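You operate a simulated robot arm through the tools that you are given. There is no shell and no other tool.

You are at the controls of a simulated robot arm. One attempt, no reset.

TASK
Clamp the pipe with yellow ends in the blue and green clamps.
Fine: both caps shut, both latches locked.

The check looks at the end state, three seconds after you hand in, the way a careful person would. Anything else that was tipped, shoved, dropped, spilled or broken makes it a failure. A push-on lid holds only when it is set on centred and level and pressed home; a screw cap is set on level and turned clockwise until tight.

THE ROBOT
A 7-joint arm with a four-finger gripper, fixed in place. Base frame: the origin is on the floor under the middle of its stand, x ahead of it, y to its left, z up; the work surface is at about z = 860. Readings come in mm, degrees, newtons and seconds.
It reaches about 1223 mm from its shoulder. Its first joint turns from -69.0 to 172.0 degrees. Payload 3.67 kg.
Tool frame: the origin (TCP) lies between the finger pads and is the grasp point; the fingertips stand 28 mm ahead of it; z points along the fingers, y is the line along which they close. The gripper opens to 112 mm; its body begins 73 mm behind the TCP.
Orientation is told as [roll, pitch, yaw] about the base's x, y, z axes, in that order, counted from this pose: with the fingers straight down and closing along the base's y, the tool's x points along the base's -x, its y along +y and its z along -z.

THE INTERFACE
- The arm moves only by the tool move_arm. Its argument "deltas" is a list of rows, each a list of 3 entries, a list of its own where there are three numbers: the shift along the tool's x, y, z in cm, then the turn, a rotation vector about the tool's x, y, z in degrees, then the closure in counts, from 0 (fully open) to 255 (shut). In form: [[[tx, ty, tz], [ax, ay, az], fingers], ...]. A call has 1 to 20 rows; each row shifts and turns the commanded pose from where the row before left it, along the tool's axes as they then stand. A row lasts 0.2 s, in which the tool goes at most 50 mm and 8.6 degrees; a call with a longer step from one row to the next is refused whole, and so is a gripper value outside its range. A pose out of reach is approached as far as the arm can. The call stops where the force on the tool passes 40 N (or 10 N more than at its start, if that is more) or the arm is blocked; 0.2 s more then pass. The fingers move at their own pace (about 102.5 mm/s each) and stop on an object; they squeeze with about 35 N. The grip force told is the motor's: it shows also when the fingers shut on nothing. Time passes only in rows, and 0.2 s behind the last, so rows that do not move let the fingers close. It gives the time, the measured TCP pose, the force on the tool (base axes), the opening and the grip force at its end, in the units of the frame above (readings bear some noise), with the torque about the TCP (base axes, N m) and any sound that the robot's microphone picked up, and new pictures: "pictures" is both (left out), scene, wrist or none.
- Cameras (640 x 400 px; columns grow to the right, rows downward): "scene" is fixed at [401.3, -651.3, 1445.3]; the picture's right is [0.99, -0.12, 0.00], its down [0.10, 0.85, -0.52] and it looks along [0.06, 0.52, 0.85] (base axes); focal length 214 px, centre (320, 200). "wrist" rides on the gripper at [60, -18, -104] in the tool frame; the picture's right is [0.29, 0.96, 0.00], its down [-0.80, 0.24, -0.55] and it looks along [-0.53, 0.16, 0.83] (tool axes); focal length 234 px, centre (320, 200). There is no depth. A picture from a camera that has moved, and an enlarged one, comes with that camera's place and axes in the base frame and with its lens.
- slide_trunk(by): slides the trunk up (or, below 0, down) by that many mm; the arm rides with it, the base frame stays. It gives what a move gives, with no picture.
- enlarge(camera, box): a new picture of the part [left, top, right, bottom] of that camera's present view, enlarged. The clock stands still meanwhile.
- hand_in(): hands the job in; it is judged then, once.

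Places have to be worked out from the pictures, the camera data and where the tool is seen. Open the gripper and draw the arm clear of the work before you hand the job in, unless the task says otherwise.

The tools are called after "Request:" by a JSON object that holds its "name" and its "arguments". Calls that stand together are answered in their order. move_arm: Moves the arm, as the interface text tells. Its arguments: {"type":"object","properties":{"deltas":{"type":"array","items":{"type":"array"}},"pictures":{"type":"string","enum":["both","scene","wrist","none"]}},"required":["deltas"]} The other tools are called the same way: slide_trunk (by) moves the trunk up or down; enlarge (camera, box) takes an enlarged picture of a part of a camera's view; hand_in () hands the job in.

At the start:

```text
clock: 0.0
tcp_pos: [764.1, -437.3, 1274.6]
tool_rot: [0.0, -0.1, -0.1]
contact_force: [-0.3, 0.1, -0.4]
torque: [0.0, -0.03, 0.03]
opening: 111.8
finger_force: 0.0
trunk travel left (down, up): [-675.0, 165.0]
```

scene: 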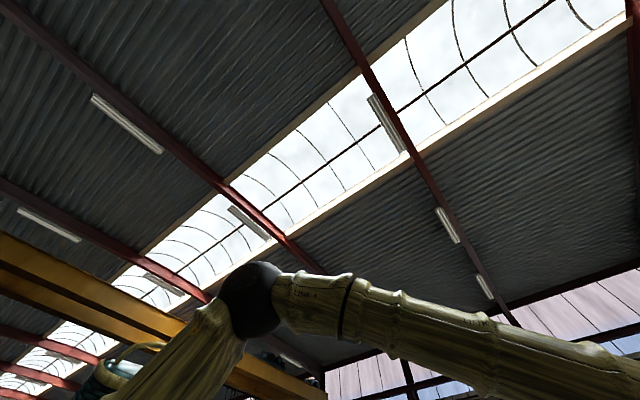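
wrist: 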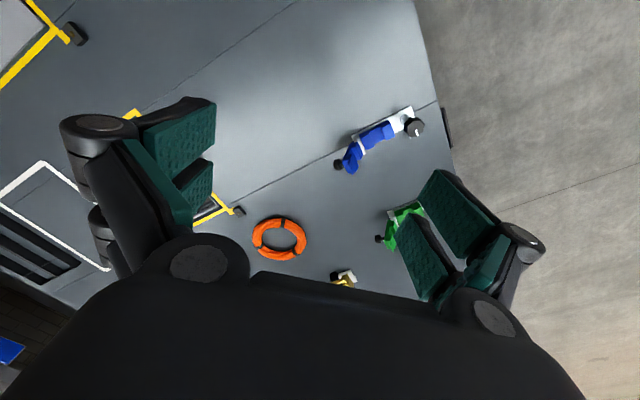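

The scene camera looks at the roof, so I have to rely on the wrist camera. I'll enlarge its view of the clamps to start.

Request:
{"name": "enlarge", "arguments": {"camera": "wrist", "box": [310, 90, 470, 190]}}

Request:
{"name": "enlarge", "arguments": {"camera": "wrist", "box": [310, 190, 470, 290]}}

Request:
{"name": "enlarge", "arguments": {"camera": "wrist", "box": [0, 0, 320, 200]}}

```text
4.00 times, centred on (390, 140) of wrist
camera zoom: at [705.9, -455.4, 1378.0], right [-0.29, 0.96, 0.0], down [0.8, 0.24, 0.55], along [0.53, 0.16, -0.83], focal length 937 px, centre (40, 440)
```

zoom: 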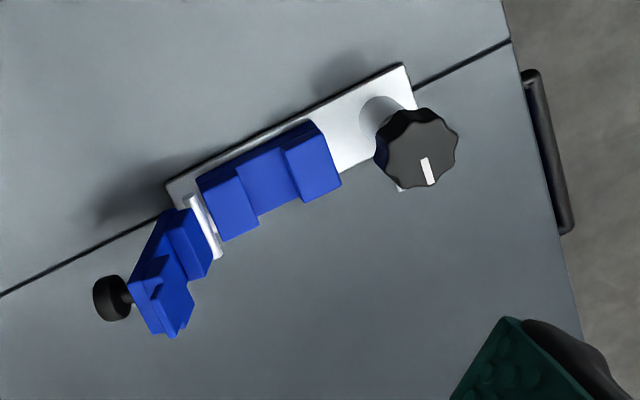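

```text
4.00 times, centred on (390, 240) of wrist
camera zoom: at [705.9, -455.4, 1378.0], right [-0.29, 0.96, 0.0], down [0.8, 0.24, 0.55], along [0.53, 0.16, -0.83], focal length 937 px, centre (40, 40)
```

zoom: 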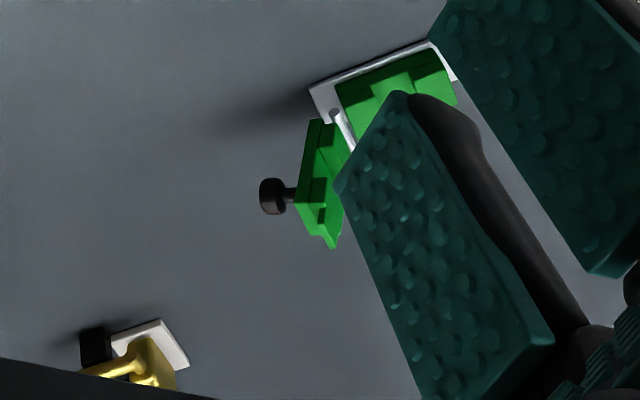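

```text
2.00 times, centred on (160, 100) of wrist
camera zoom: at [705.9, -455.4, 1378.0], right [-0.29, 0.96, 0.0], down [0.8, 0.24, 0.55], along [0.53, 0.16, -0.83], focal length 468 px, centre (640, 400)
```

zoom: 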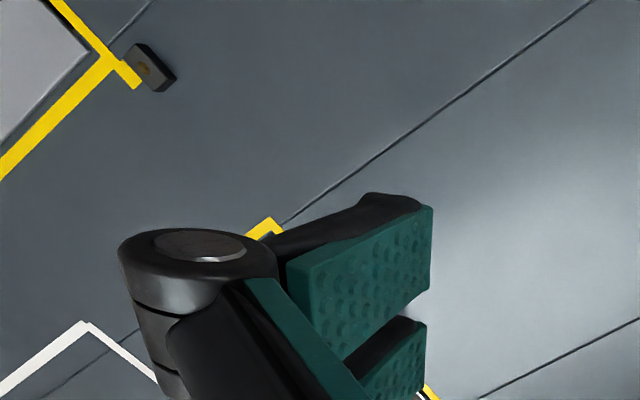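

The blue clamp stands near (850, -280), and the green and yellow ones are farther off in +x. No pipe is visible yet, so I'll move back and to the left for a wider view.

Request:
{"name": "move_arm", "arguments": {"deltas": [[[2.7, 3.5, 0], [0, 0, 0], 0], [[2.7, 3.5, 0], [0, 0, 0], 0], [[2.7, 3.5, 0], [0, 0, 0], 0], [[2.7, 3.5, 0], [0, 0, 0], 0], [[2.7, 3.5, 0], [0, 0, 0], 0], [[2.7, 3.5, 0], [0, 0, 0], 0]], "pictures": "wrist"}}

```text
clock: 1.4
tcp_pos: [603.7, -222.2, 1274.9]
tool_rot: [-0.1, 0.0, 0.0]
contact_force: [-0.9, 3.0, -0.7]
torque: [-0.17, -0.02, 0.0]
opening: 112.1
finger_force: 0.0
trunk travel left (down, up): [-675.0, 165.0]
camera wrist: at [544.3, -240.6, 1378.9], right [-0.29, 0.96, 0.0], down [0.8, 0.24, 0.55], along [0.53, 0.16, -0.83], focal length 234 px, centre (320, 200)
```

wrist: 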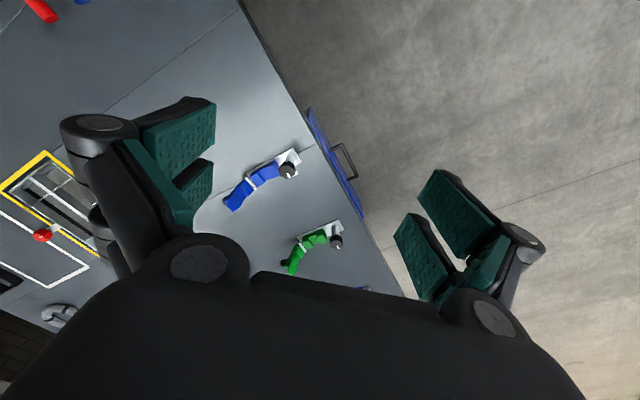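

The table runs toward -y, with a red item near the top left. I'll turn the wrist so that the camera looks toward -y and finds the pipes.

Request:
{"name": "move_arm", "arguments": {"deltas": [[[0, 0, 0], [0, 0, 8], 0], [[0, 0, 0], [0, 0, 8], 0], [[0, 0, 0], [0, 0, 8], 0], [[0, 0, 0], [0, 0, 8], 0], [[0, 0, 0], [0, 0, 8], 0], [[0, 0, 0], [0, 0, 8], 0], [[0, 0, 0], [0, 0, 8], 0], [[0, 0, 0], [0, 0, 8], 0]], "pictures": "wrist"}}

```text
clock: 3.2
tcp_pos: [601.5, -232.1, 1282.4]
tool_rot: [1.9, 2.1, -64.3]
contact_force: [0.7, 0.0, -0.3]
torque: [0.0, 0.01, 0.03]
opening: 112.0
finger_force: 0.1
trunk travel left (down, up): [-675.0, 165.0]
camera wrist: at [559.2, -190.0, 1387.7], right [0.74, 0.67, 0.04], down [0.55, -0.64, 0.53], along [0.39, -0.37, -0.85], focal length 234 px, centre (320, 200)
```

wrist: 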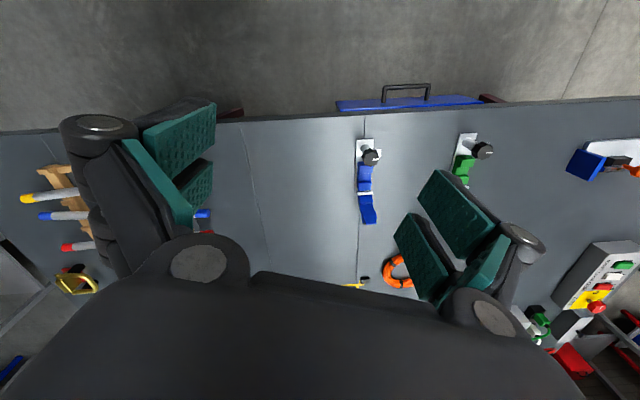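

I can see the rack with three pipes (yellow, blue and red ends) on the left, and the blue and green clamps in the middle. I'll enlarge these areas.

Request:
{"name": "enlarge", "arguments": {"camera": "wrist", "box": [0, 140, 240, 290]}}

Request:
{"name": "enlarge", "arguments": {"camera": "wrist", "box": [320, 110, 528, 240]}}

Request:
{"name": "enlarge", "arguments": {"camera": "wrist", "box": [432, 120, 640, 250]}}

Request:
{"name": "enlarge", "arguments": {"camera": "wrist", "box": [480, 220, 640, 400]}}

```text
2.67 times, centred on (120, 215) of wrist
camera zoom: at [559.2, -190.0, 1387.7], right [0.74, 0.67, 0.04], down [0.55, -0.64, 0.53], along [0.39, -0.37, -0.85], focal length 624 px, centre (853, 160)
```

zoom: 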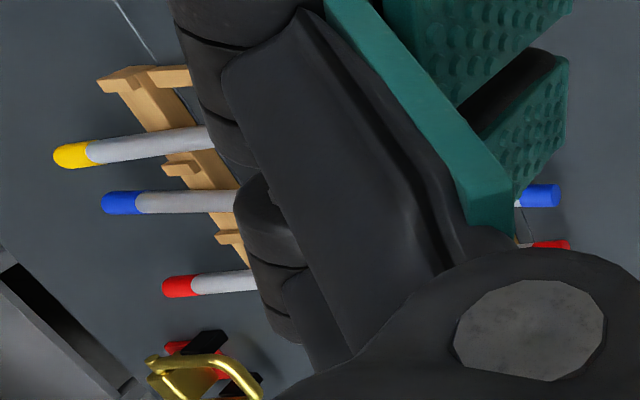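

```text
3.08 times, centred on (424, 175) of wrist
camera zoom: at [559.2, -190.0, 1387.7], right [0.74, 0.67, 0.04], down [0.55, -0.64, 0.53], along [0.39, -0.37, -0.85], focal length 720 px, centre (0, 277)
```

zoom: 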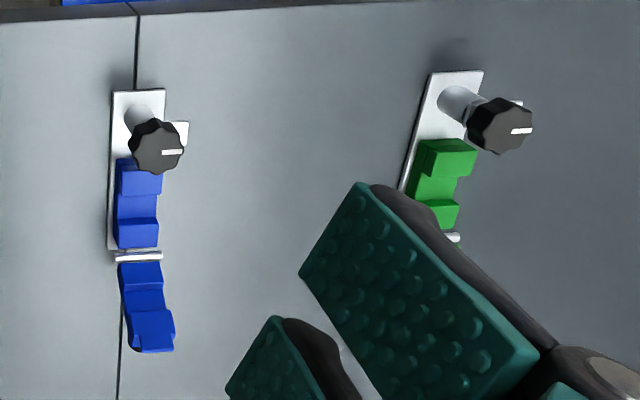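

```text
3.08 times, centred on (536, 185) of wrist
camera zoom: at [559.2, -190.0, 1387.7], right [0.74, 0.67, 0.04], down [0.55, -0.64, 0.53], along [0.39, -0.37, -0.85], focal length 720 px, centre (-345, 246)
```

zoom: 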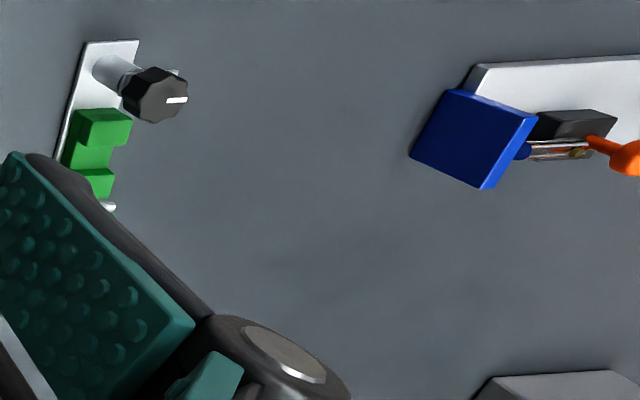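

```text
2.22 times, centred on (560, 310) of wrist
camera zoom: at [559.2, -190.0, 1387.7], right [0.74, 0.67, 0.04], down [0.55, -0.64, 0.53], along [0.39, -0.37, -0.85], focal length 520 px, centre (-213, -44)
```

zoom: 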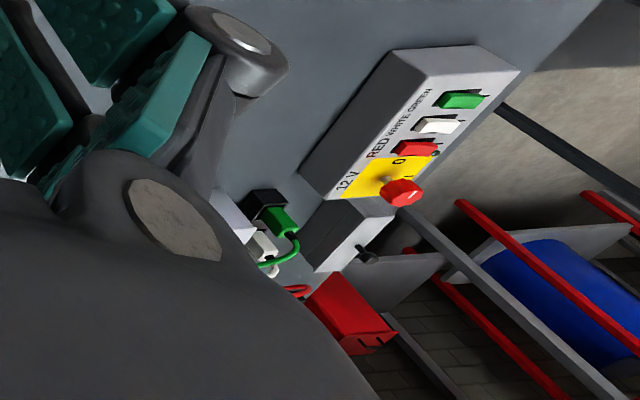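

The pipes lie on a rack along a line about 45° in the base frame, and the two clamps sit about 230 mm apart on a parallel line. I'll lower the camera to look closely at the blue clamp.

Request:
{"name": "move_arm", "arguments": {"deltas": [[[0, 0, 0], [0, 0, -6.4], 0], [[0, 0, 0], [0, 0, -6.4], 0], [[0, 0, 0], [0, 0, -6.2], 0], [[-1.2, 1.5, 3.6], [0, 0, 0], 0], [[-1.2, 1.5, 3.6], [0, 0, 0], 0], [[-1.2, 1.5, 3.6], [0, 0, 0], 0], [[-1.2, 1.5, 3.6], [0, 0, 0], 0], [[-1.2, 1.5, 3.6], [0, 0, 0], 0]], "pictures": "wrist"}}

```text
clock: 5.0
tcp_pos: [700.4, -215.4, 1093.4]
tool_rot: [0.0, 0.2, -45.0]
contact_force: [1.6, 0.5, -1.2]
torque: [0.01, 0.01, 0.02]
opening: 112.0
finger_force: 0.1
trunk travel left (down, up): [-675.0, 165.0]
camera wrist: at [646.7, -186.6, 1197.3], right [0.47, 0.88, 0.0], down [0.73, -0.39, 0.55], along [0.49, -0.26, -0.83], focal length 234 px, centre (320, 200)
```

wrist: 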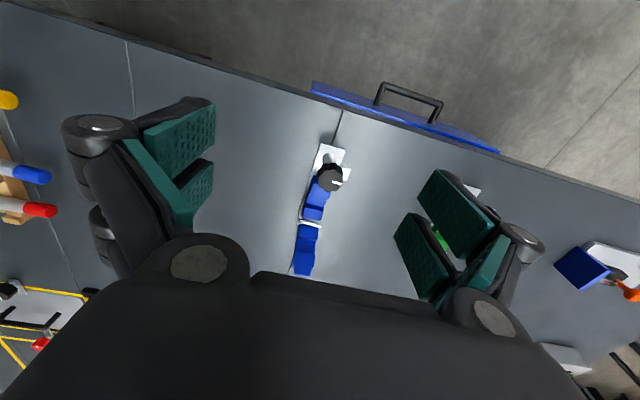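

Request:
{"name": "enlarge", "arguments": {"camera": "wrist", "box": [240, 130, 400, 290]}}

Request:
{"name": "enlarge", "arguments": {"camera": "wrist", "box": [0, 60, 160, 250]}}

```text
2.50 times, centred on (320, 210) of wrist
camera zoom: at [646.7, -186.6, 1197.3], right [0.47, 0.88, 0.0], down [0.73, -0.39, 0.55], along [0.49, -0.26, -0.83], focal length 585 px, centre (320, 175)
```

zoom: 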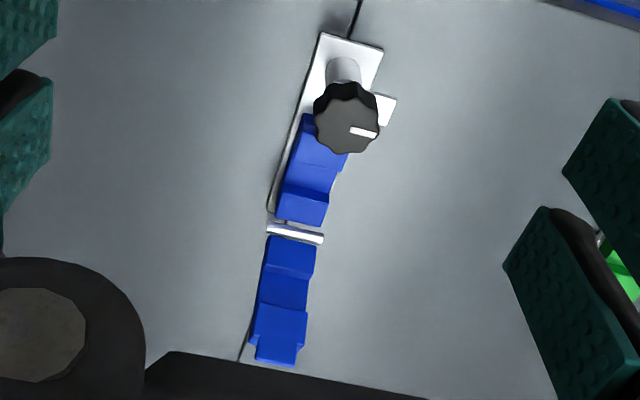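

```text
2.11 times, centred on (80, 155) of wrist
camera zoom: at [646.7, -186.6, 1197.3], right [0.47, 0.88, 0.0], down [0.73, -0.39, 0.55], along [0.49, -0.26, -0.83], focal length 493 px, centre (825, 295)
```

zoom: 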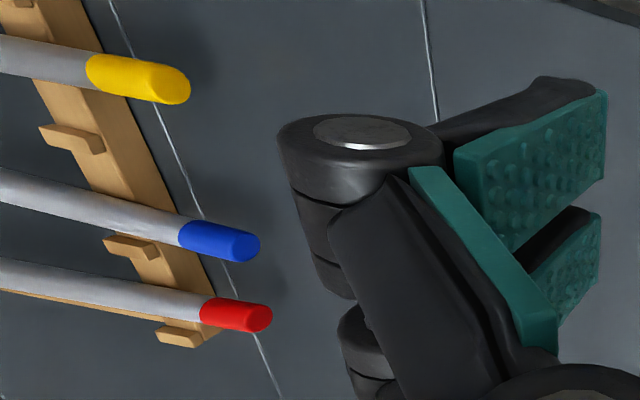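

Triangulating between views puts the blue knob top at about (781, -243, 927) and its hinge at about (855, -317, 897). The open cap stands nearly upright. Next I'll move over to the pipe rack for a closer look.

Request:
{"name": "move_arm", "arguments": {"deltas": [[[0.1, -4.7, -0.6], [0, 0, 0], 0], [[0.1, -4.7, -0.6], [0, 0, 0], 0], [[0.1, -4.7, -0.6], [0, 0, 0], 0], [[0.1, -4.7, -0.6], [0, 0, 0], 0], [[0.1, -4.7, -0.6], [0, 0, 0], 0], [[0.1, -4.7, -0.6], [0, 0, 0], 0], [[0.1, -4.7, -0.6], [0, 0, 0], 0], [[0.1, -4.7, -0.6], [0, 0, 0], 0], [[0.1, -4.7, -0.6], [0, 0, 0], 0], [[0.1, -4.7, -0.6], [0, 0, 0], 0]], "pictures": "wrist"}}

```text
clock: 7.2
tcp_pos: [357.9, -543.2, 1152.9]
tool_rot: [0.1, 0.0, -44.9]
contact_force: [1.6, 0.9, -0.9]
torque: [0.07, 0.0, 0.01]
opening: 111.9
finger_force: 0.0
trunk travel left (down, up): [-675.0, 165.0]
camera wrist: at [303.5, -514.1, 1257.3], right [0.47, 0.88, 0.0], down [0.73, -0.4, 0.55], along [0.49, -0.26, -0.83], focal length 234 px, centre (320, 200)
```

wrist: 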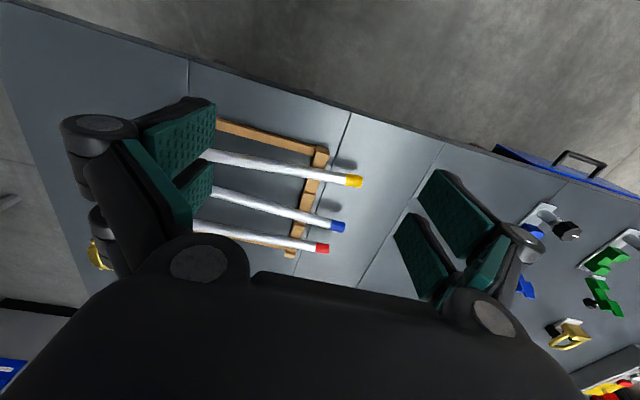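

The rack is in view. I'll go about 14 cm farther and enlarge.

Request:
{"name": "move_arm", "arguments": {"deltas": [[[1.0, -4.7, 0], [0, 0, 0], 0], [[1.0, -4.7, 0], [0, 0, 0], 0], [[1.0, -4.7, 0], [0, 0, 0], 0]], "pictures": "wrist"}}

Request:
{"name": "enlarge", "arguments": {"camera": "wrist", "box": [180, 90, 440, 290]}}

```text
clock: 8.0
tcp_pos: [236.5, -621.5, 1154.1]
tool_rot: [0.1, 0.0, -45.0]
contact_force: [-0.7, 0.2, 0.1]
torque: [0.07, -0.06, 0.0]
opening: 111.9
finger_force: 0.0
trunk travel left (down, up): [-675.0, 165.0]
camera wrist: at [182.2, -592.1, 1258.2], right [0.47, 0.88, 0.0], down [0.73, -0.4, 0.55], along [0.49, -0.26, -0.83], focal length 234 px, centre (320, 200)
```

wrist: 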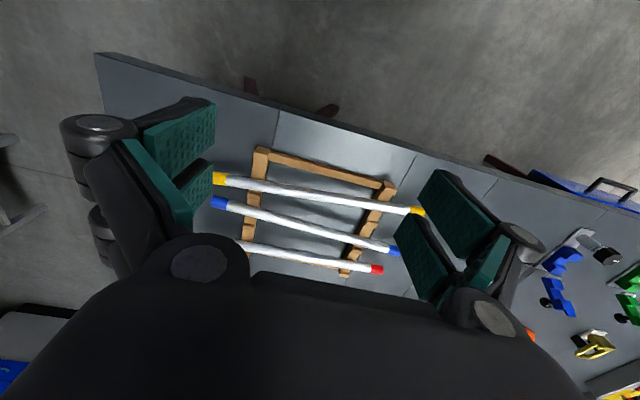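

```text
2.00 times, centred on (310, 190) of wrist
camera zoom: at [182.2, -592.1, 1258.2], right [0.47, 0.88, 0.0], down [0.73, -0.4, 0.55], along [0.49, -0.26, -0.83], focal length 468 px, centre (340, 220)
```

zoom: 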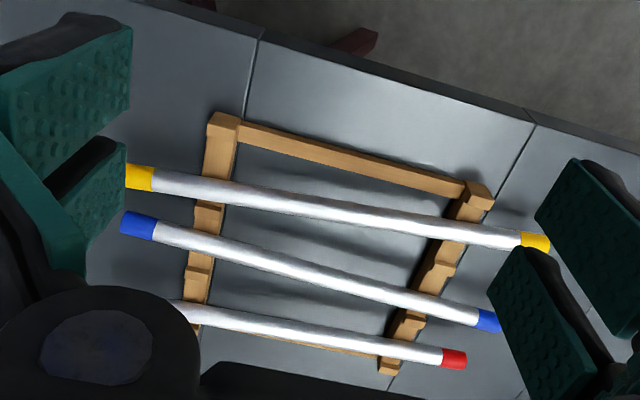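

The yellow pipe lies along roughly 51° with its centre near (381, -690) and z around 910. I'll move above it and turn the wrist so the fingers would close across the pipe.

Request:
{"name": "move_arm", "arguments": {"deltas": [[[-3.8, 1.35, 0], [0, 0, 0], 0], [[-3.8, 1.35, 0], [0, 0, 0], 0], [[-3.8, 1.35, 0], [0, 0, 0], 0], [[-3.8, 1.35, 0], [0, 0, 0], 0], [[0, 0, 0], [0, 0, -8], 0], [[0, 0, 0], [0, 0, -8], 0], [[0, 0, 0], [0, 0, -8], 0], [[0, 0, 0], [0, 0, -8], 0], [[0, 0, 0], [0, 0, -8], 0], [[0, 0, 0], [0, 0, -8], 0], [[0, 0, 0], [0, 0, -8], 0], [[0, 0, 0], [0, 0, -8], 0], [[0, 0, 0], [0, 0, -8], 0], [[0, 0, 0], [0, 0, -8], 0], [[0, 0, 0], [0, 0, -8], 0], [[0, 0, 0], [0, 0, -8], 0]], "pictures": "wrist"}}

Request:
{"name": "enlarge", "arguments": {"camera": "wrist", "box": [180, 90, 440, 290]}}

```text
clock: 11.4
tcp_pos: [384.6, -690.3, 1154.1]
tool_rot: [0.1, 0.1, 51.1]
contact_force: [0.1, -0.5, -0.3]
torque: [0.03, -0.01, 0.04]
opening: 111.8
finger_force: 0.0
trunk travel left (down, up): [-675.0, 165.0]
camera wrist: at [361.1, -747.9, 1257.9], right [-0.93, 0.38, 0.0], down [0.31, 0.77, 0.55], along [0.21, 0.51, -0.83], focal length 234 px, centre (320, 200)
```

wrist: 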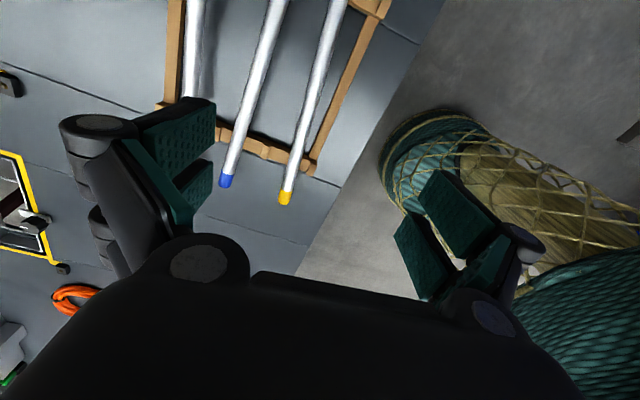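

```text
2.00 times, centred on (310, 190) of wrist
camera zoom: at [361.1, -747.9, 1257.9], right [-0.93, 0.38, 0.0], down [0.31, 0.77, 0.55], along [0.21, 0.51, -0.83], focal length 468 px, centre (340, 220)
```

zoom: 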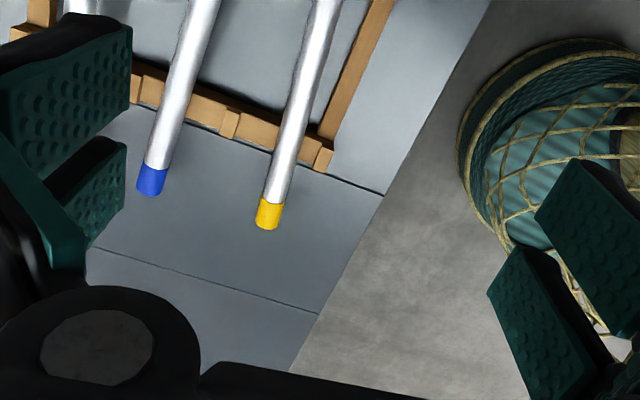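

The pose is reachable and the fingers are square to the pipe, which lies at about 50.8° and roughly 11 mm off to the side. I'll shift over and come down part way for a better fix.

Request:
{"name": "move_arm", "arguments": {"deltas": [[[0, -0.4, 4], [0, 0, 0], 0], [[0, -0.4, 4], [0, 0, 0], 0], [[0, -0.3, 4], [0, 0, 0], 0], [[0, 0, 2], [0, 0, 0], 0]], "pictures": "wrist"}}

Request:
{"name": "enlarge", "arguments": {"camera": "wrist", "box": [200, 90, 420, 270]}}

Request:
{"name": "enlarge", "arguments": {"camera": "wrist", "box": [160, 0, 420, 160]}}

```text
clock: 12.4
tcp_pos: [392.5, -699.4, 1013.4]
tool_rot: [0.0, 0.0, 51.0]
contact_force: [0.1, 0.3, 0.5]
torque: [0.02, 0.0, -0.01]
opening: 112.0
finger_force: 0.0
trunk travel left (down, up): [-675.0, 165.0]
camera wrist: at [370.2, -756.7, 1117.2], right [-0.93, 0.38, 0.0], down [0.32, 0.77, 0.56], along [0.21, 0.51, -0.83], focal length 234 px, centre (320, 200)
```

wrist: 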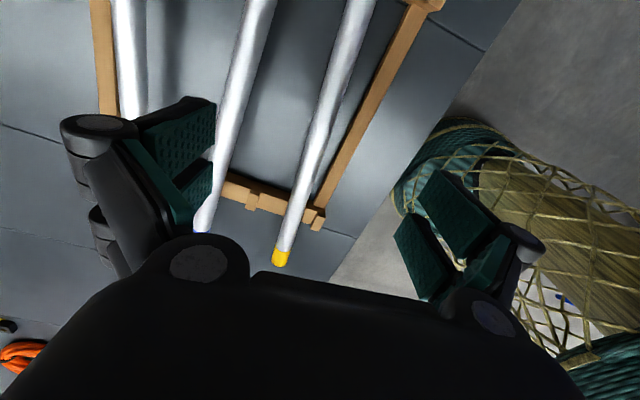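

```text
2.22 times, centred on (310, 180) of wrist
camera zoom: at [370.2, -756.7, 1117.2], right [-0.93, 0.38, 0.0], down [0.32, 0.77, 0.56], along [0.21, 0.51, -0.83], focal length 520 px, centre (342, 244)
```

zoom: 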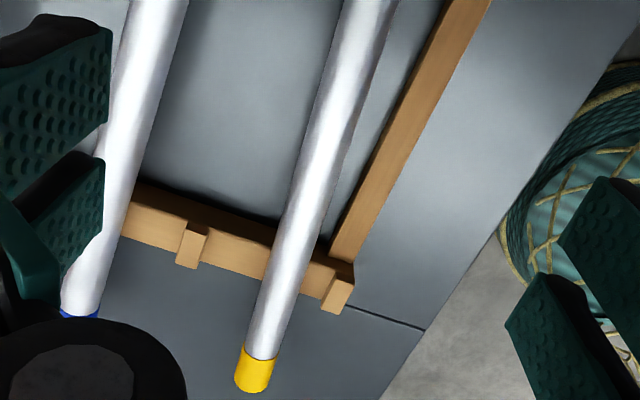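

```text
2.46 times, centred on (290, 80) of wrist
camera zoom: at [370.2, -756.7, 1117.2], right [-0.93, 0.38, 0.0], down [0.32, 0.77, 0.56], along [0.21, 0.51, -0.83], focal length 576 px, centre (394, 495)
```

zoom: 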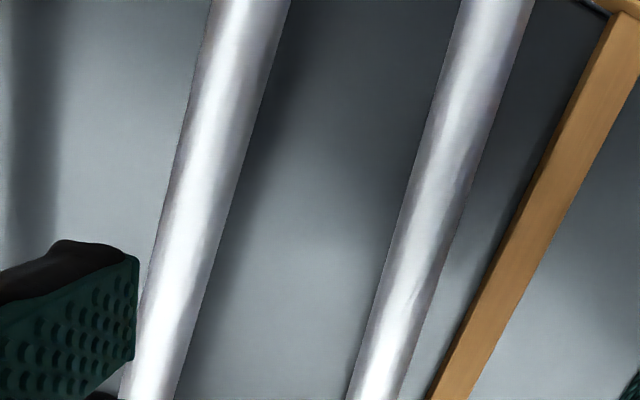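

The pipe is about 22 mm thick and 390 mm long, centred almost under the tool. To pin down its height and the rack's, I'll shift sideways at this height to get parallax.

Request:
{"name": "move_arm", "arguments": {"deltas": [[[0, 3, 0], [0, 0, 0], 0], [[0, 3, 0], [0, 0, 0], 0]], "pictures": "wrist"}}

Request:
{"name": "enlarge", "arguments": {"camera": "wrist", "box": [180, 0, 380, 125]}}

Request:
{"name": "enlarge", "arguments": {"camera": "wrist", "box": [180, 125, 380, 275]}}

Request:
{"name": "move_arm", "arguments": {"deltas": [[[0, -4, 0], [0, 0, 0], 0], [[0, -4, 0], [0, 0, 0], 0], [[0, -4, 0], [0, 0, 0], 0]], "pictures": "wrist"}}

Request:
{"name": "enlarge", "arguments": {"camera": "wrist", "box": [240, 0, 440, 125]}}

Request:
{"name": "enlarge", "arguments": {"camera": "wrist", "box": [240, 125, 440, 275]}}

```text
clock: 13.0
tcp_pos: [344.2, -658.4, 1015.2]
tool_rot: [0.1, 0.0, 51.0]
contact_force: [0.0, 0.5, 0.5]
torque: [-0.03, 0.06, 0.01]
opening: 112.0
finger_force: 0.1
trunk travel left (down, up): [-675.0, 165.0]
camera wrist: at [322.2, -717.5, 1119.4], right [-0.93, 0.38, 0.0], down [0.31, 0.77, 0.55], along [0.21, 0.51, -0.83], focal length 234 px, centre (320, 200)
```

wrist: 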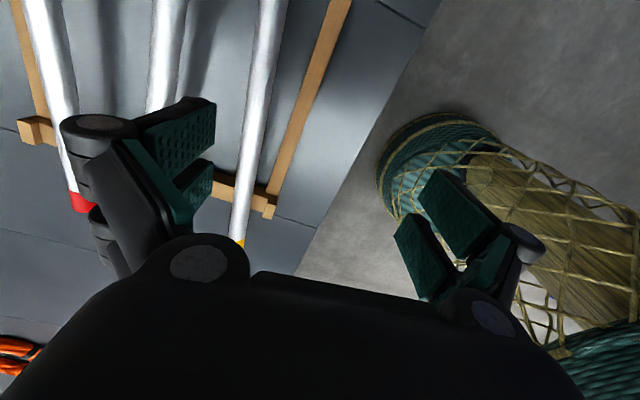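

```text
3.20 times, centred on (280, 62) of wrist
camera zoom: at [322.2, -717.5, 1119.4], right [-0.93, 0.38, 0.0], down [0.31, 0.77, 0.55], along [0.21, 0.51, -0.83], focal length 749 px, centre (448, 640)
```

zoom: 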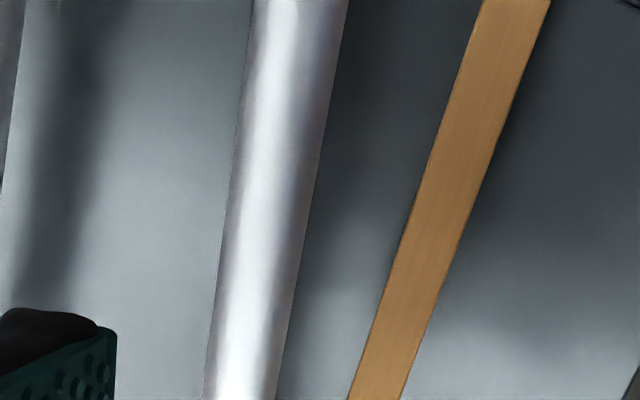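

```text
2.67 times, centred on (280, 200) of wrist
camera zoom: at [322.2, -717.5, 1119.4], right [-0.93, 0.38, 0.0], down [0.31, 0.77, 0.55], along [0.21, 0.51, -0.83], focal length 624 px, centre (427, 200)
```

zoom: 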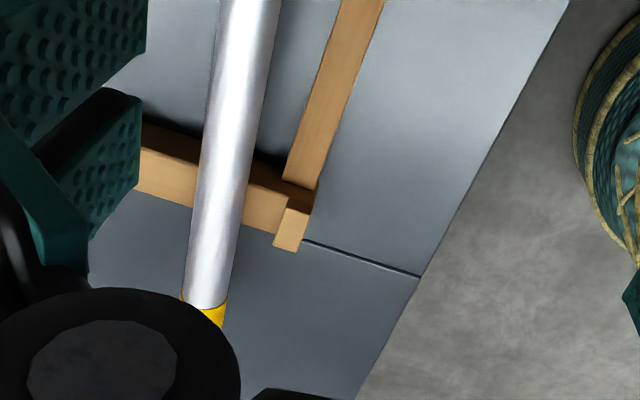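

```text
clock: 13.8
tcp_pos: [439.0, -737.3, 1012.6]
tool_rot: [0.2, -0.2, 50.8]
contact_force: [0.0, 0.3, 0.4]
torque: [0.02, 0.06, 0.02]
opening: 112.0
finger_force: 0.0
trunk travel left (down, up): [-675.0, 165.0]
camera wrist: at [417.0, -795.1, 1115.9], right [-0.93, 0.38, 0.0], down [0.32, 0.77, 0.56], along [0.21, 0.51, -0.83], focal length 234 px, centre (320, 200)
```

wrist: 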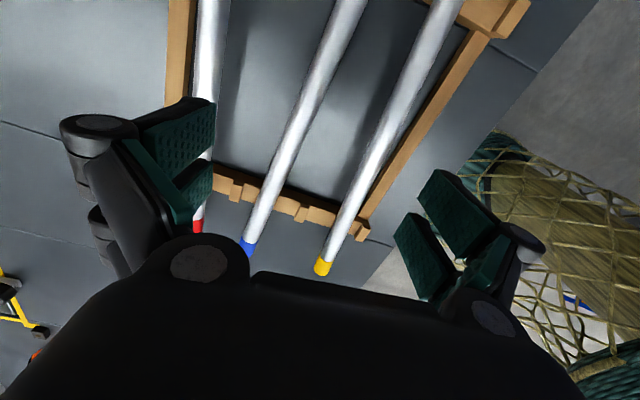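

```text
3.20 times, centred on (340, 62) of wrist
camera zoom: at [417.0, -795.1, 1115.9], right [-0.93, 0.38, 0.0], down [0.32, 0.77, 0.56], along [0.21, 0.51, -0.83], focal length 749 px, centre (256, 640)
```

zoom: 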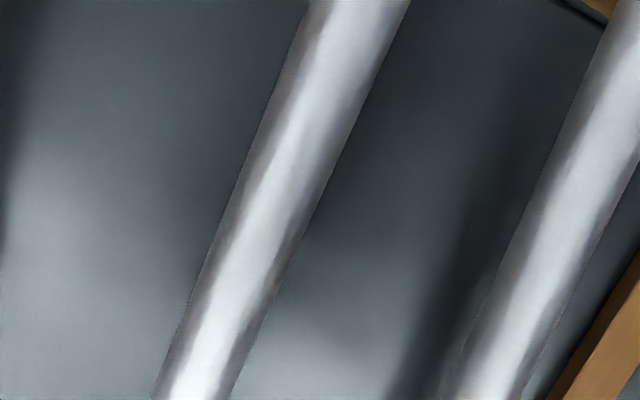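

```text
2.67 times, centred on (340, 200) of wrist
camera zoom: at [417.0, -795.1, 1115.9], right [-0.93, 0.38, 0.0], down [0.32, 0.77, 0.56], along [0.21, 0.51, -0.83], focal length 624 px, centre (267, 200)
```

zoom: 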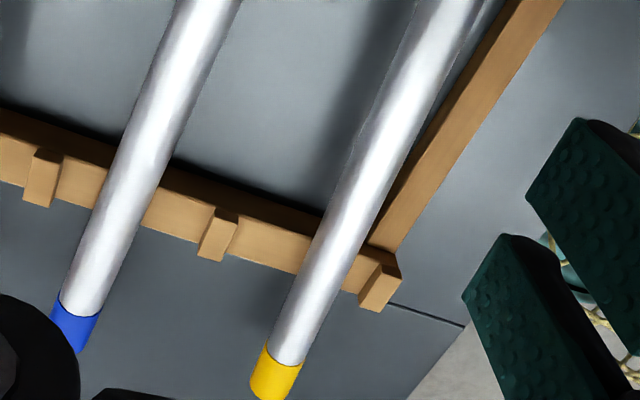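

Parallax puts the pipe axis at z ≈ 889, diameter 22 mm, with the rack's side bar top at about 872. I'll centre over the pipe, half close the fingers to clear the blue pipe, and take a look.

Request:
{"name": "move_arm", "arguments": {"deltas": [[[-0.15, 3.03, 0], [0, 0, 0], 130], [[-0.15, 3.03, 0], [0, 0, 0], 141], [[0, 0, 2], [0, 0, 0], 141], [[0, 0, 0], [0, 0, 0], 141]], "pictures": "wrist"}}

Request:
{"name": "enlarge", "arguments": {"camera": "wrist", "box": [160, 90, 480, 290]}}

```text
clock: 14.8
tcp_pos: [392.0, -698.9, 990.8]
tool_rot: [0.1, -0.3, 51.0]
contact_force: [-0.4, 0.3, -0.3]
torque: [-0.01, -0.03, 0.03]
opening: 50.2
finger_force: 0.1
trunk travel left (down, up): [-675.0, 165.0]
camera wrist: at [369.8, -757.6, 1095.4], right [-0.93, 0.38, 0.0], down [0.32, 0.77, 0.56], along [0.21, 0.52, -0.83], focal length 234 px, centre (320, 200)
```

wrist: 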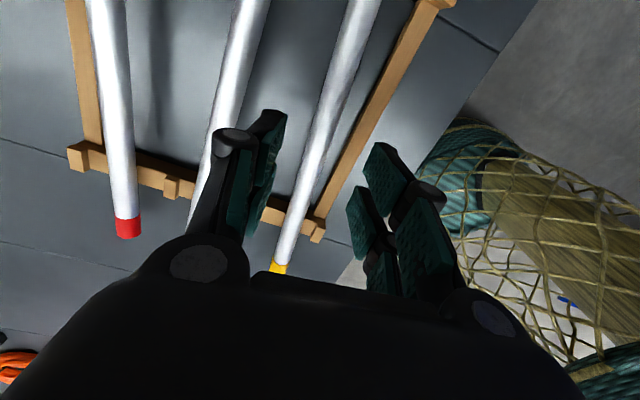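

```text
2.00 times, centred on (320, 190) of wrist
camera zoom: at [369.8, -757.6, 1095.4], right [-0.93, 0.38, 0.0], down [0.32, 0.77, 0.56], along [0.21, 0.52, -0.83], focal length 468 px, centre (320, 220)
```

zoom: 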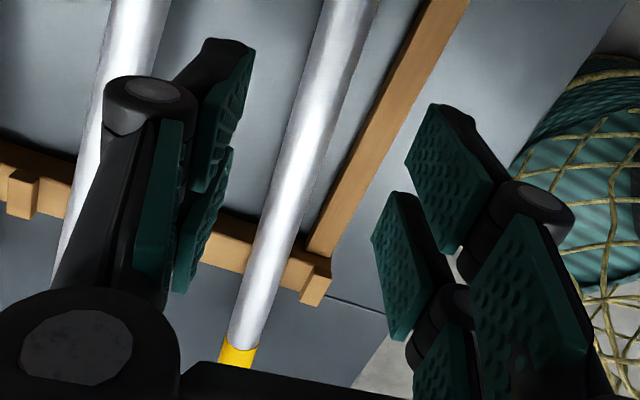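

The pipe lies between the pads, centred. I'll lower to about z = 906, so the fingertips end just above the bar height.

Request:
{"name": "move_arm", "arguments": {"deltas": [[[0, 0, 3], [0, 0, 0], 141], [[0, 0, 3], [0, 0, 0], 141], [[0, 0, 1.5], [0, 0, 0], 141], [[0, 0, 0.9], [0, 0, 0], 141], [[0, 0, 0], [0, 0, 0], 141]], "pictures": "wrist"}}

Request:
{"name": "enlarge", "arguments": {"camera": "wrist", "box": [160, 90, 480, 290]}}

```text
clock: 16.0
tcp_pos: [393.9, -692.8, 911.1]
tool_rot: [-0.1, 0.1, 51.0]
contact_force: [-0.3, 0.1, -0.3]
torque: [0.02, 0.02, -0.01]
opening: 50.1
finger_force: 0.0
trunk travel left (down, up): [-675.0, 165.0]
camera wrist: at [371.3, -750.6, 1015.4], right [-0.93, 0.38, 0.0], down [0.32, 0.77, 0.55], along [0.21, 0.51, -0.83], focal length 234 px, centre (320, 200)
```

wrist: 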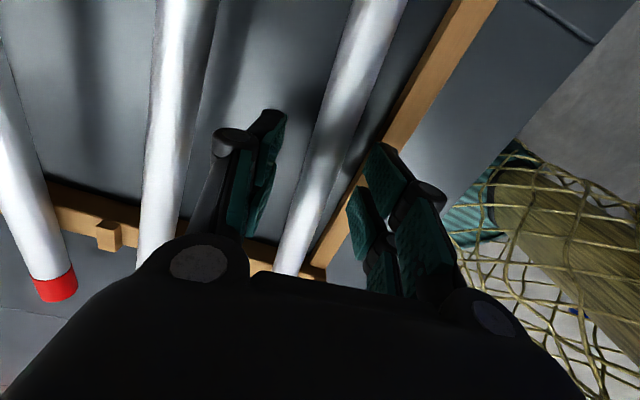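

```text
2.00 times, centred on (320, 190) of wrist
camera zoom: at [371.3, -750.6, 1015.4], right [-0.93, 0.38, 0.0], down [0.32, 0.77, 0.55], along [0.21, 0.51, -0.83], focal length 468 px, centre (320, 220)
```

zoom: 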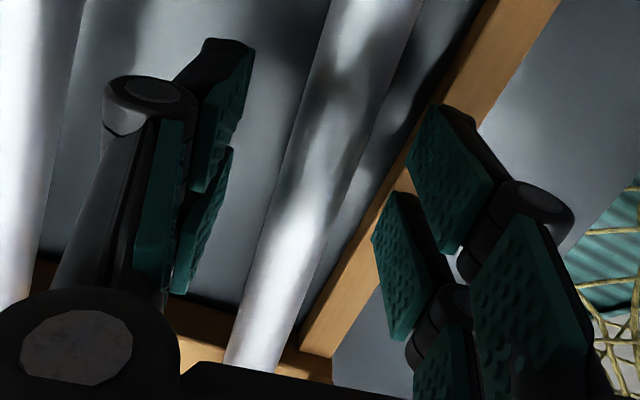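

The pipe is within about 1 mm of the centre. I'll go 4 mm lower and close on it.

Request:
{"name": "move_arm", "arguments": {"deltas": [[[0, 0, 0.4], [0, 0, 0], 141], [[0, 0, 0], [0, 0, 0], 180], [[0, 0, 0], [0, 0, 0], 220], [[0, 0, 0], [0, 0, 0], 255], [[0, 0, 0], [0, 0, 0], 255], [[0, 0, 0], [0, 0, 0], 255]], "pictures": "wrist"}}

Request:
{"name": "enlarge", "arguments": {"camera": "wrist", "box": [160, 90, 480, 290]}}

```text
clock: 17.4
tcp_pos: [394.2, -693.7, 905.9]
tool_rot: [0.0, 0.1, 51.0]
contact_force: [-0.1, 0.2, -4.6]
torque: [0.02, -0.03, 0.0]
opening: 19.9
finger_force: 35.3
trunk travel left (down, up): [-675.0, 165.0]
camera wrist: at [371.1, -752.2, 1009.3], right [-0.93, 0.38, 0.0], down [0.32, 0.77, 0.55], along [0.21, 0.51, -0.83], focal length 234 px, centre (320, 200)
```

wrist: 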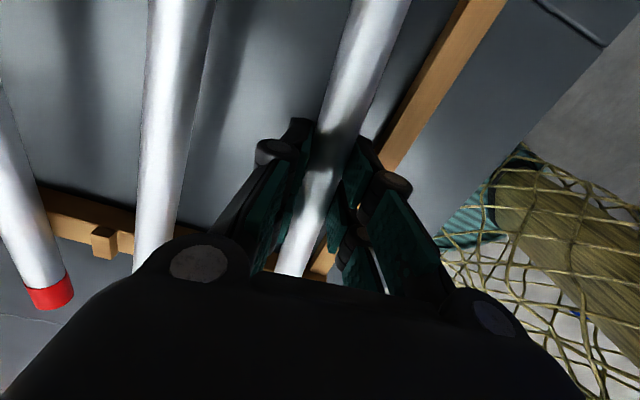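

```text
2.00 times, centred on (320, 190) of wrist
camera zoom: at [371.1, -752.2, 1009.3], right [-0.93, 0.38, 0.0], down [0.32, 0.77, 0.55], along [0.21, 0.51, -0.83], focal length 468 px, centre (320, 220)
```

zoom: 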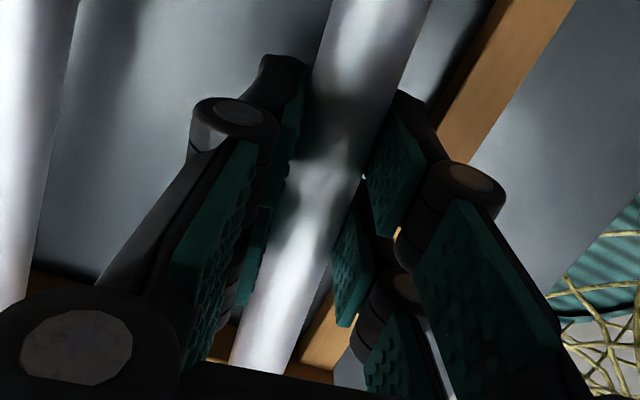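

The fingers hold the pipe (opening 19.9 mm, 35 N). I'll lift it straight up.

Request:
{"name": "move_arm", "arguments": {"deltas": [[[0, 0, -1], [0, 0, 0], 255], [[0, 0, -2], [0, 0, 0], 255], [[0, 0, -3], [0, 0, 0], 255], [[0, 0, -4], [0, 0, 0], 255], [[0, 0, -4], [0, 0, 0], 255], [[0, 0, -3], [0, 0, 0], 255], [[0, 0, -2], [0, 0, 0], 255]], "pictures": "wrist"}}

Request:
{"name": "enlarge", "arguments": {"camera": "wrist", "box": [160, 0, 480, 290]}}

```text
clock: 19.0
tcp_pos: [393.8, -694.3, 1097.2]
tool_rot: [0.1, 0.0, 51.0]
contact_force: [0.1, -0.1, -0.9]
torque: [-0.03, 0.01, 0.01]
opening: 0.0
finger_force: 34.5
trunk travel left (down, up): [-675.0, 165.0]
camera wrist: at [370.7, -752.3, 1200.8], right [-0.93, 0.38, 0.0], down [0.32, 0.77, 0.55], along [0.21, 0.51, -0.83], focal length 234 px, centre (320, 200)
```

wrist: 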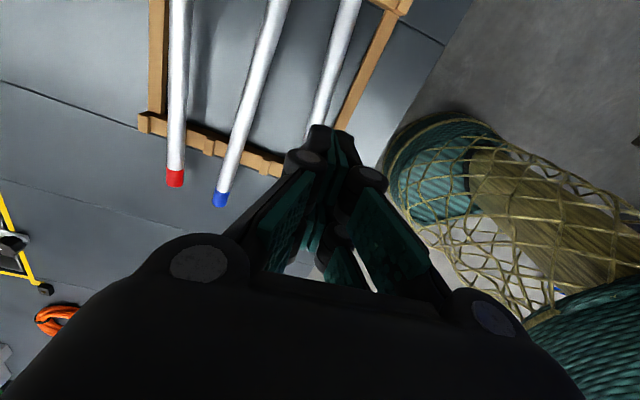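

```text
1.38 times, centred on (320, 145) of wrist
camera zoom: at [370.7, -752.3, 1200.8], right [-0.93, 0.38, 0.0], down [0.32, 0.77, 0.55], along [0.21, 0.51, -0.83], focal length 323 px, centre (320, 276)
```

zoom: 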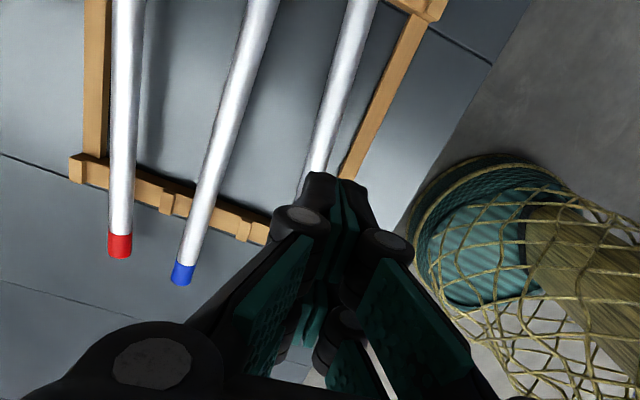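

The pipe slipped out at the tips (opening 0) and is still on the rack, so I gripped it too high. I'll open and re-measure its position.

Request:
{"name": "move_arm", "arguments": {"deltas": [[[0, 0, 2], [0, 0, 0], 0], [[0, 0, 3], [0, 0, 0], 0], [[0, 0, 3], [0, 0, 0], 0], [[0, 0, 0], [0, 0, 0], 0]], "pictures": "wrist"}}

Request:
{"name": "enlarge", "arguments": {"camera": "wrist", "box": [220, 110, 420, 270]}}

Request:
{"name": "enlarge", "arguments": {"camera": "wrist", "box": [220, 0, 420, 125]}}

```text
clock: 20.0
tcp_pos: [394.1, -691.9, 1017.7]
tool_rot: [0.0, 0.0, 51.1]
contact_force: [0.2, 1.3, 1.2]
torque: [-0.02, 0.01, 0.0]
opening: 112.0
finger_force: 0.0
trunk travel left (down, up): [-675.0, 165.0]
camera wrist: at [370.4, -750.7, 1120.9], right [-0.93, 0.38, 0.0], down [0.32, 0.77, 0.55], along [0.21, 0.51, -0.83], focal length 234 px, centre (320, 200)
```

wrist: 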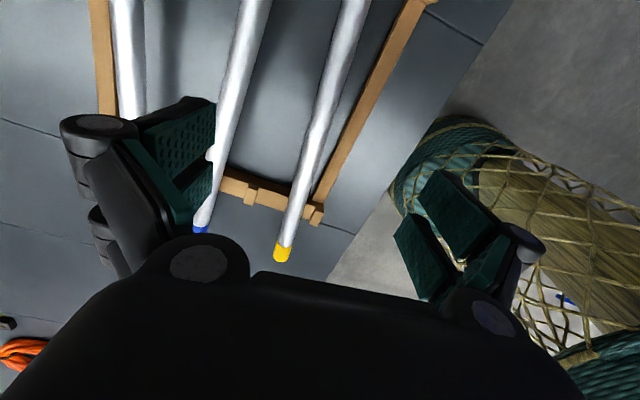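

```text
2.50 times, centred on (320, 190) of wrist
camera zoom: at [370.4, -750.7, 1120.9], right [-0.93, 0.38, 0.0], down [0.32, 0.77, 0.55], along [0.21, 0.51, -0.83], focal length 585 px, centre (320, 225)
```

zoom: 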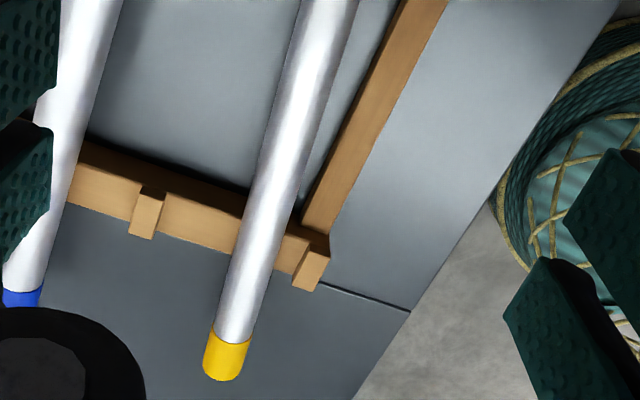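

```text
3.20 times, centred on (320, 62) of wrist
camera zoom: at [370.4, -750.7, 1120.9], right [-0.93, 0.38, 0.0], down [0.32, 0.77, 0.55], along [0.21, 0.51, -0.83], focal length 749 px, centre (320, 640)
```

zoom: 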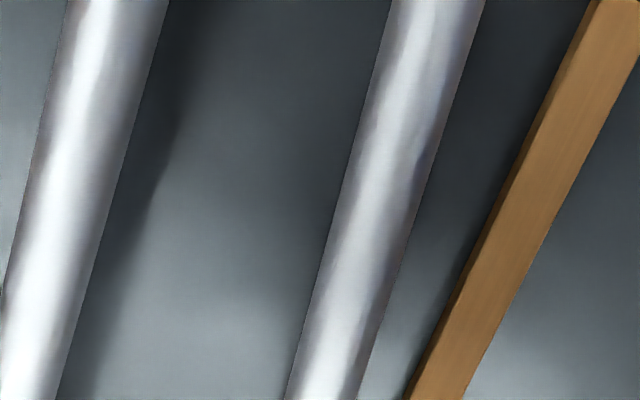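

The pad faces end about 10 mm short of the fingertips, so the pipe was only on the rounded tips. I'll narrow the opening to 32 mm to clear the side bar, shift 2 cm along the pipe, and come down again in small steps.

Request:
{"name": "move_arm", "arguments": {"deltas": [[[1.0, 0, 0], [0, 0, 0], 182], [[1.0, 0, 0], [0, 0, 0], 182], [[0, 0, 3], [0, 0, 0], 182], [[0, 0, 3], [0, 0, 0], 182], [[0, 0, 3], [0, 0, 0], 182], [[0, 0, 0.8], [0, 0, 0], 182], [[0, 0, 0], [0, 0, 0], 182]], "pictures": "wrist"}}

Request:
{"name": "enlarge", "arguments": {"camera": "wrist", "box": [200, 80, 440, 290]}}

Request:
{"name": "enlarge", "arguments": {"camera": "wrist", "box": [220, 0, 480, 160]}}

```text
clock: 21.6
tcp_pos: [381.1, -709.5, 918.0]
tool_rot: [-0.1, 0.1, 51.0]
contact_force: [0.0, 0.2, 0.1]
torque: [0.0, -0.03, 0.0]
opening: 31.9
finger_force: 0.0
trunk travel left (down, up): [-675.0, 165.0]
camera wrist: at [358.2, -767.1, 1022.2], right [-0.93, 0.38, 0.0], down [0.32, 0.77, 0.55], along [0.21, 0.51, -0.83], focal length 234 px, centre (320, 200)
```

wrist: 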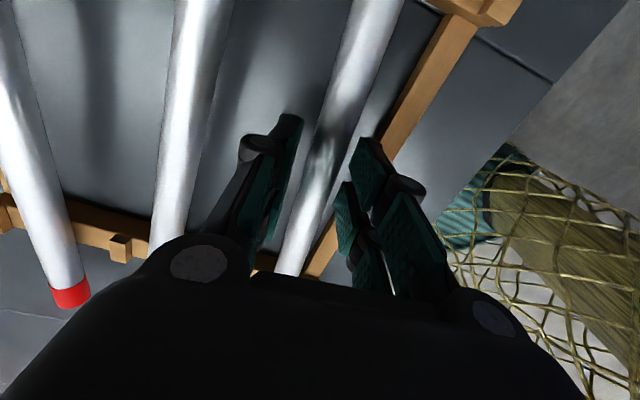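

```text
1.90 times, centred on (320, 185) of wrist
camera zoom: at [358.2, -767.1, 1022.2], right [-0.93, 0.38, 0.0], down [0.32, 0.77, 0.55], along [0.21, 0.51, -0.83], focal length 446 px, centre (320, 229)
```

zoom: 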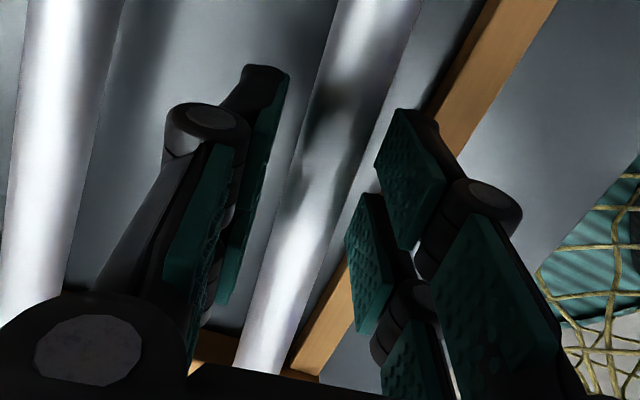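

```text
2.46 times, centred on (350, 80) of wrist
camera zoom: at [358.2, -767.1, 1022.2], right [-0.93, 0.38, 0.0], down [0.32, 0.77, 0.55], along [0.21, 0.51, -0.83], focal length 576 px, centre (246, 495)
```

zoom: 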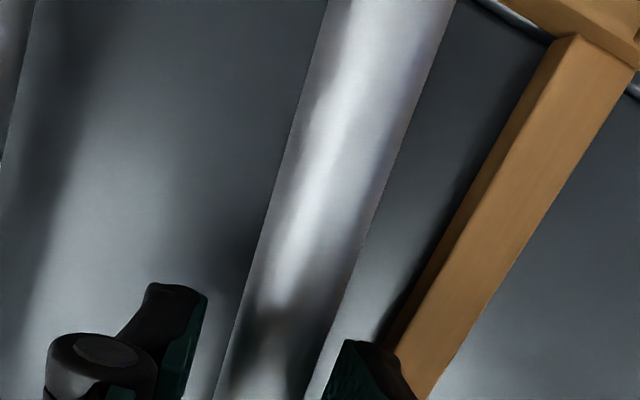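

The bar's inner face is about 34 mm from the pipe, so the near finger has several mm of clearance. I'll continue down in steps and watch the force.

Request:
{"name": "move_arm", "arguments": {"deltas": [[[0, 0.1, 0.5], [0, 0, 0], 182], [[0, 0, 0.5], [0, 0, 0], 182], [[0, 0, 0.5], [0, 0, 0], 182], [[0, 0, 0], [0, 0, 0], 182]], "pictures": "wrist"}}

Request:
{"name": "enlarge", "arguments": {"camera": "wrist", "box": [200, 80, 440, 290]}}

```text
clock: 22.6
tcp_pos: [381.3, -709.8, 902.6]
tool_rot: [-0.1, 0.0, 51.0]
contact_force: [0.4, -0.3, -1.2]
torque: [-0.01, 0.0, 0.02]
opening: 31.8
finger_force: 0.1
trunk travel left (down, up): [-675.0, 165.0]
camera wrist: at [357.5, -766.7, 1007.0], right [-0.93, 0.38, 0.0], down [0.32, 0.77, 0.55], along [0.21, 0.51, -0.83], focal length 234 px, centre (320, 200)
```

wrist: 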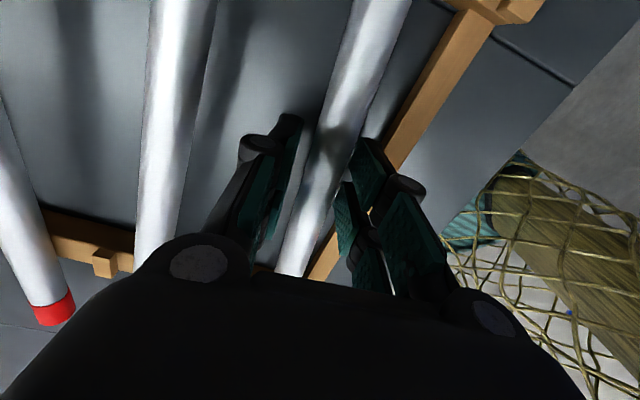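

```text
1.90 times, centred on (320, 185) of wrist
camera zoom: at [357.5, -766.7, 1007.0], right [-0.93, 0.38, 0.0], down [0.32, 0.77, 0.55], along [0.21, 0.51, -0.83], focal length 446 px, centre (320, 229)
```

zoom: 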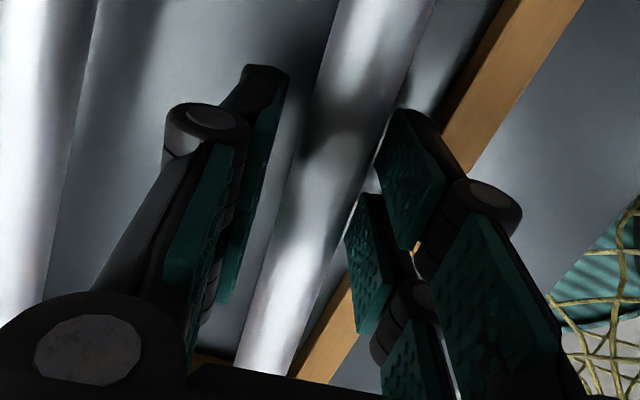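

There's no contact yet at z = 902.6. I'll go 7 mm further down, then close.

Request:
{"name": "move_arm", "arguments": {"deltas": [[[0, 0, 0.35], [0, 0, 0], 182], [[0, 0, 0.35], [0, 0, 0], 182], [[0, 0, 0], [0, 0, 0], 182]], "pictures": "none"}}

```text
clock: 23.4
tcp_pos: [380.2, -708.7, 894.9]
tool_rot: [-0.1, 0.0, 51.0]
contact_force: [0.7, 0.3, -0.8]
torque: [-0.01, -0.01, -0.03]
opening: 32.2
finger_force: 0.0
trunk travel left (down, up): [-675.0, 165.0]
```

At z ≈ 895 with no contact force. Closing now.

Request:
{"name": "move_arm", "arguments": {"deltas": [[[0, 0, 0], [0, 0, 0], 210], [[0, 0, 0], [0, 0, 0], 255], [[0, 0, 0], [0, 0, 0], 255], [[0, 0, 0], [0, 0, 0], 255]], "pictures": "wrist"}}

Request:
{"name": "enlarge", "arguments": {"camera": "wrist", "box": [200, 80, 440, 290]}}

```text
clock: 24.4
tcp_pos: [380.0, -708.6, 895.9]
tool_rot: [0.0, 0.0, 51.0]
contact_force: [0.6, -0.2, 0.3]
torque: [0.01, 0.05, 0.19]
opening: 20.1
finger_force: 34.9
trunk travel left (down, up): [-675.0, 165.0]
camera wrist: at [357.4, -766.9, 999.6], right [-0.93, 0.38, 0.0], down [0.32, 0.77, 0.55], along [0.21, 0.51, -0.83], focal length 234 px, centre (320, 200)
```

wrist: 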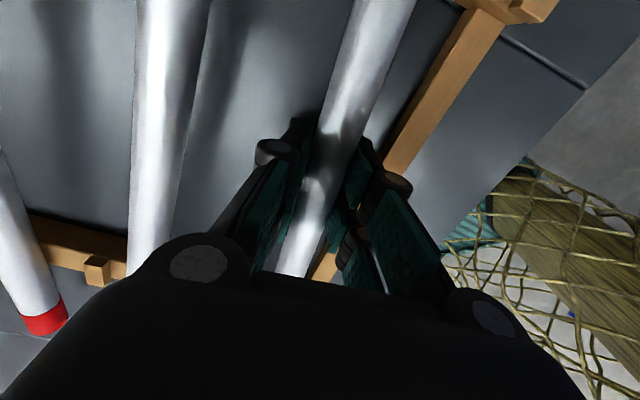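

```text
1.90 times, centred on (320, 185) of wrist
camera zoom: at [357.4, -766.9, 999.6], right [-0.93, 0.38, 0.0], down [0.32, 0.77, 0.55], along [0.21, 0.51, -0.83], focal length 446 px, centre (320, 229)
```

zoom: 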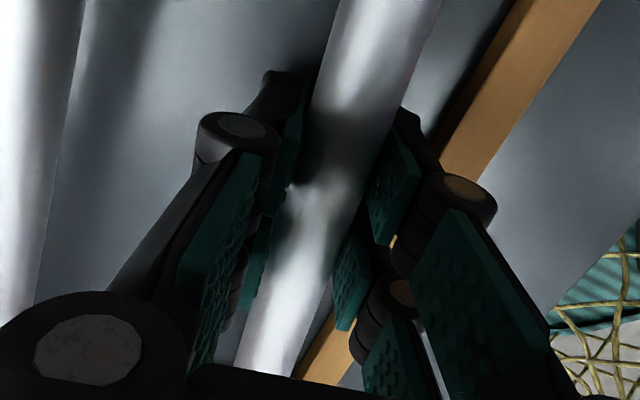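

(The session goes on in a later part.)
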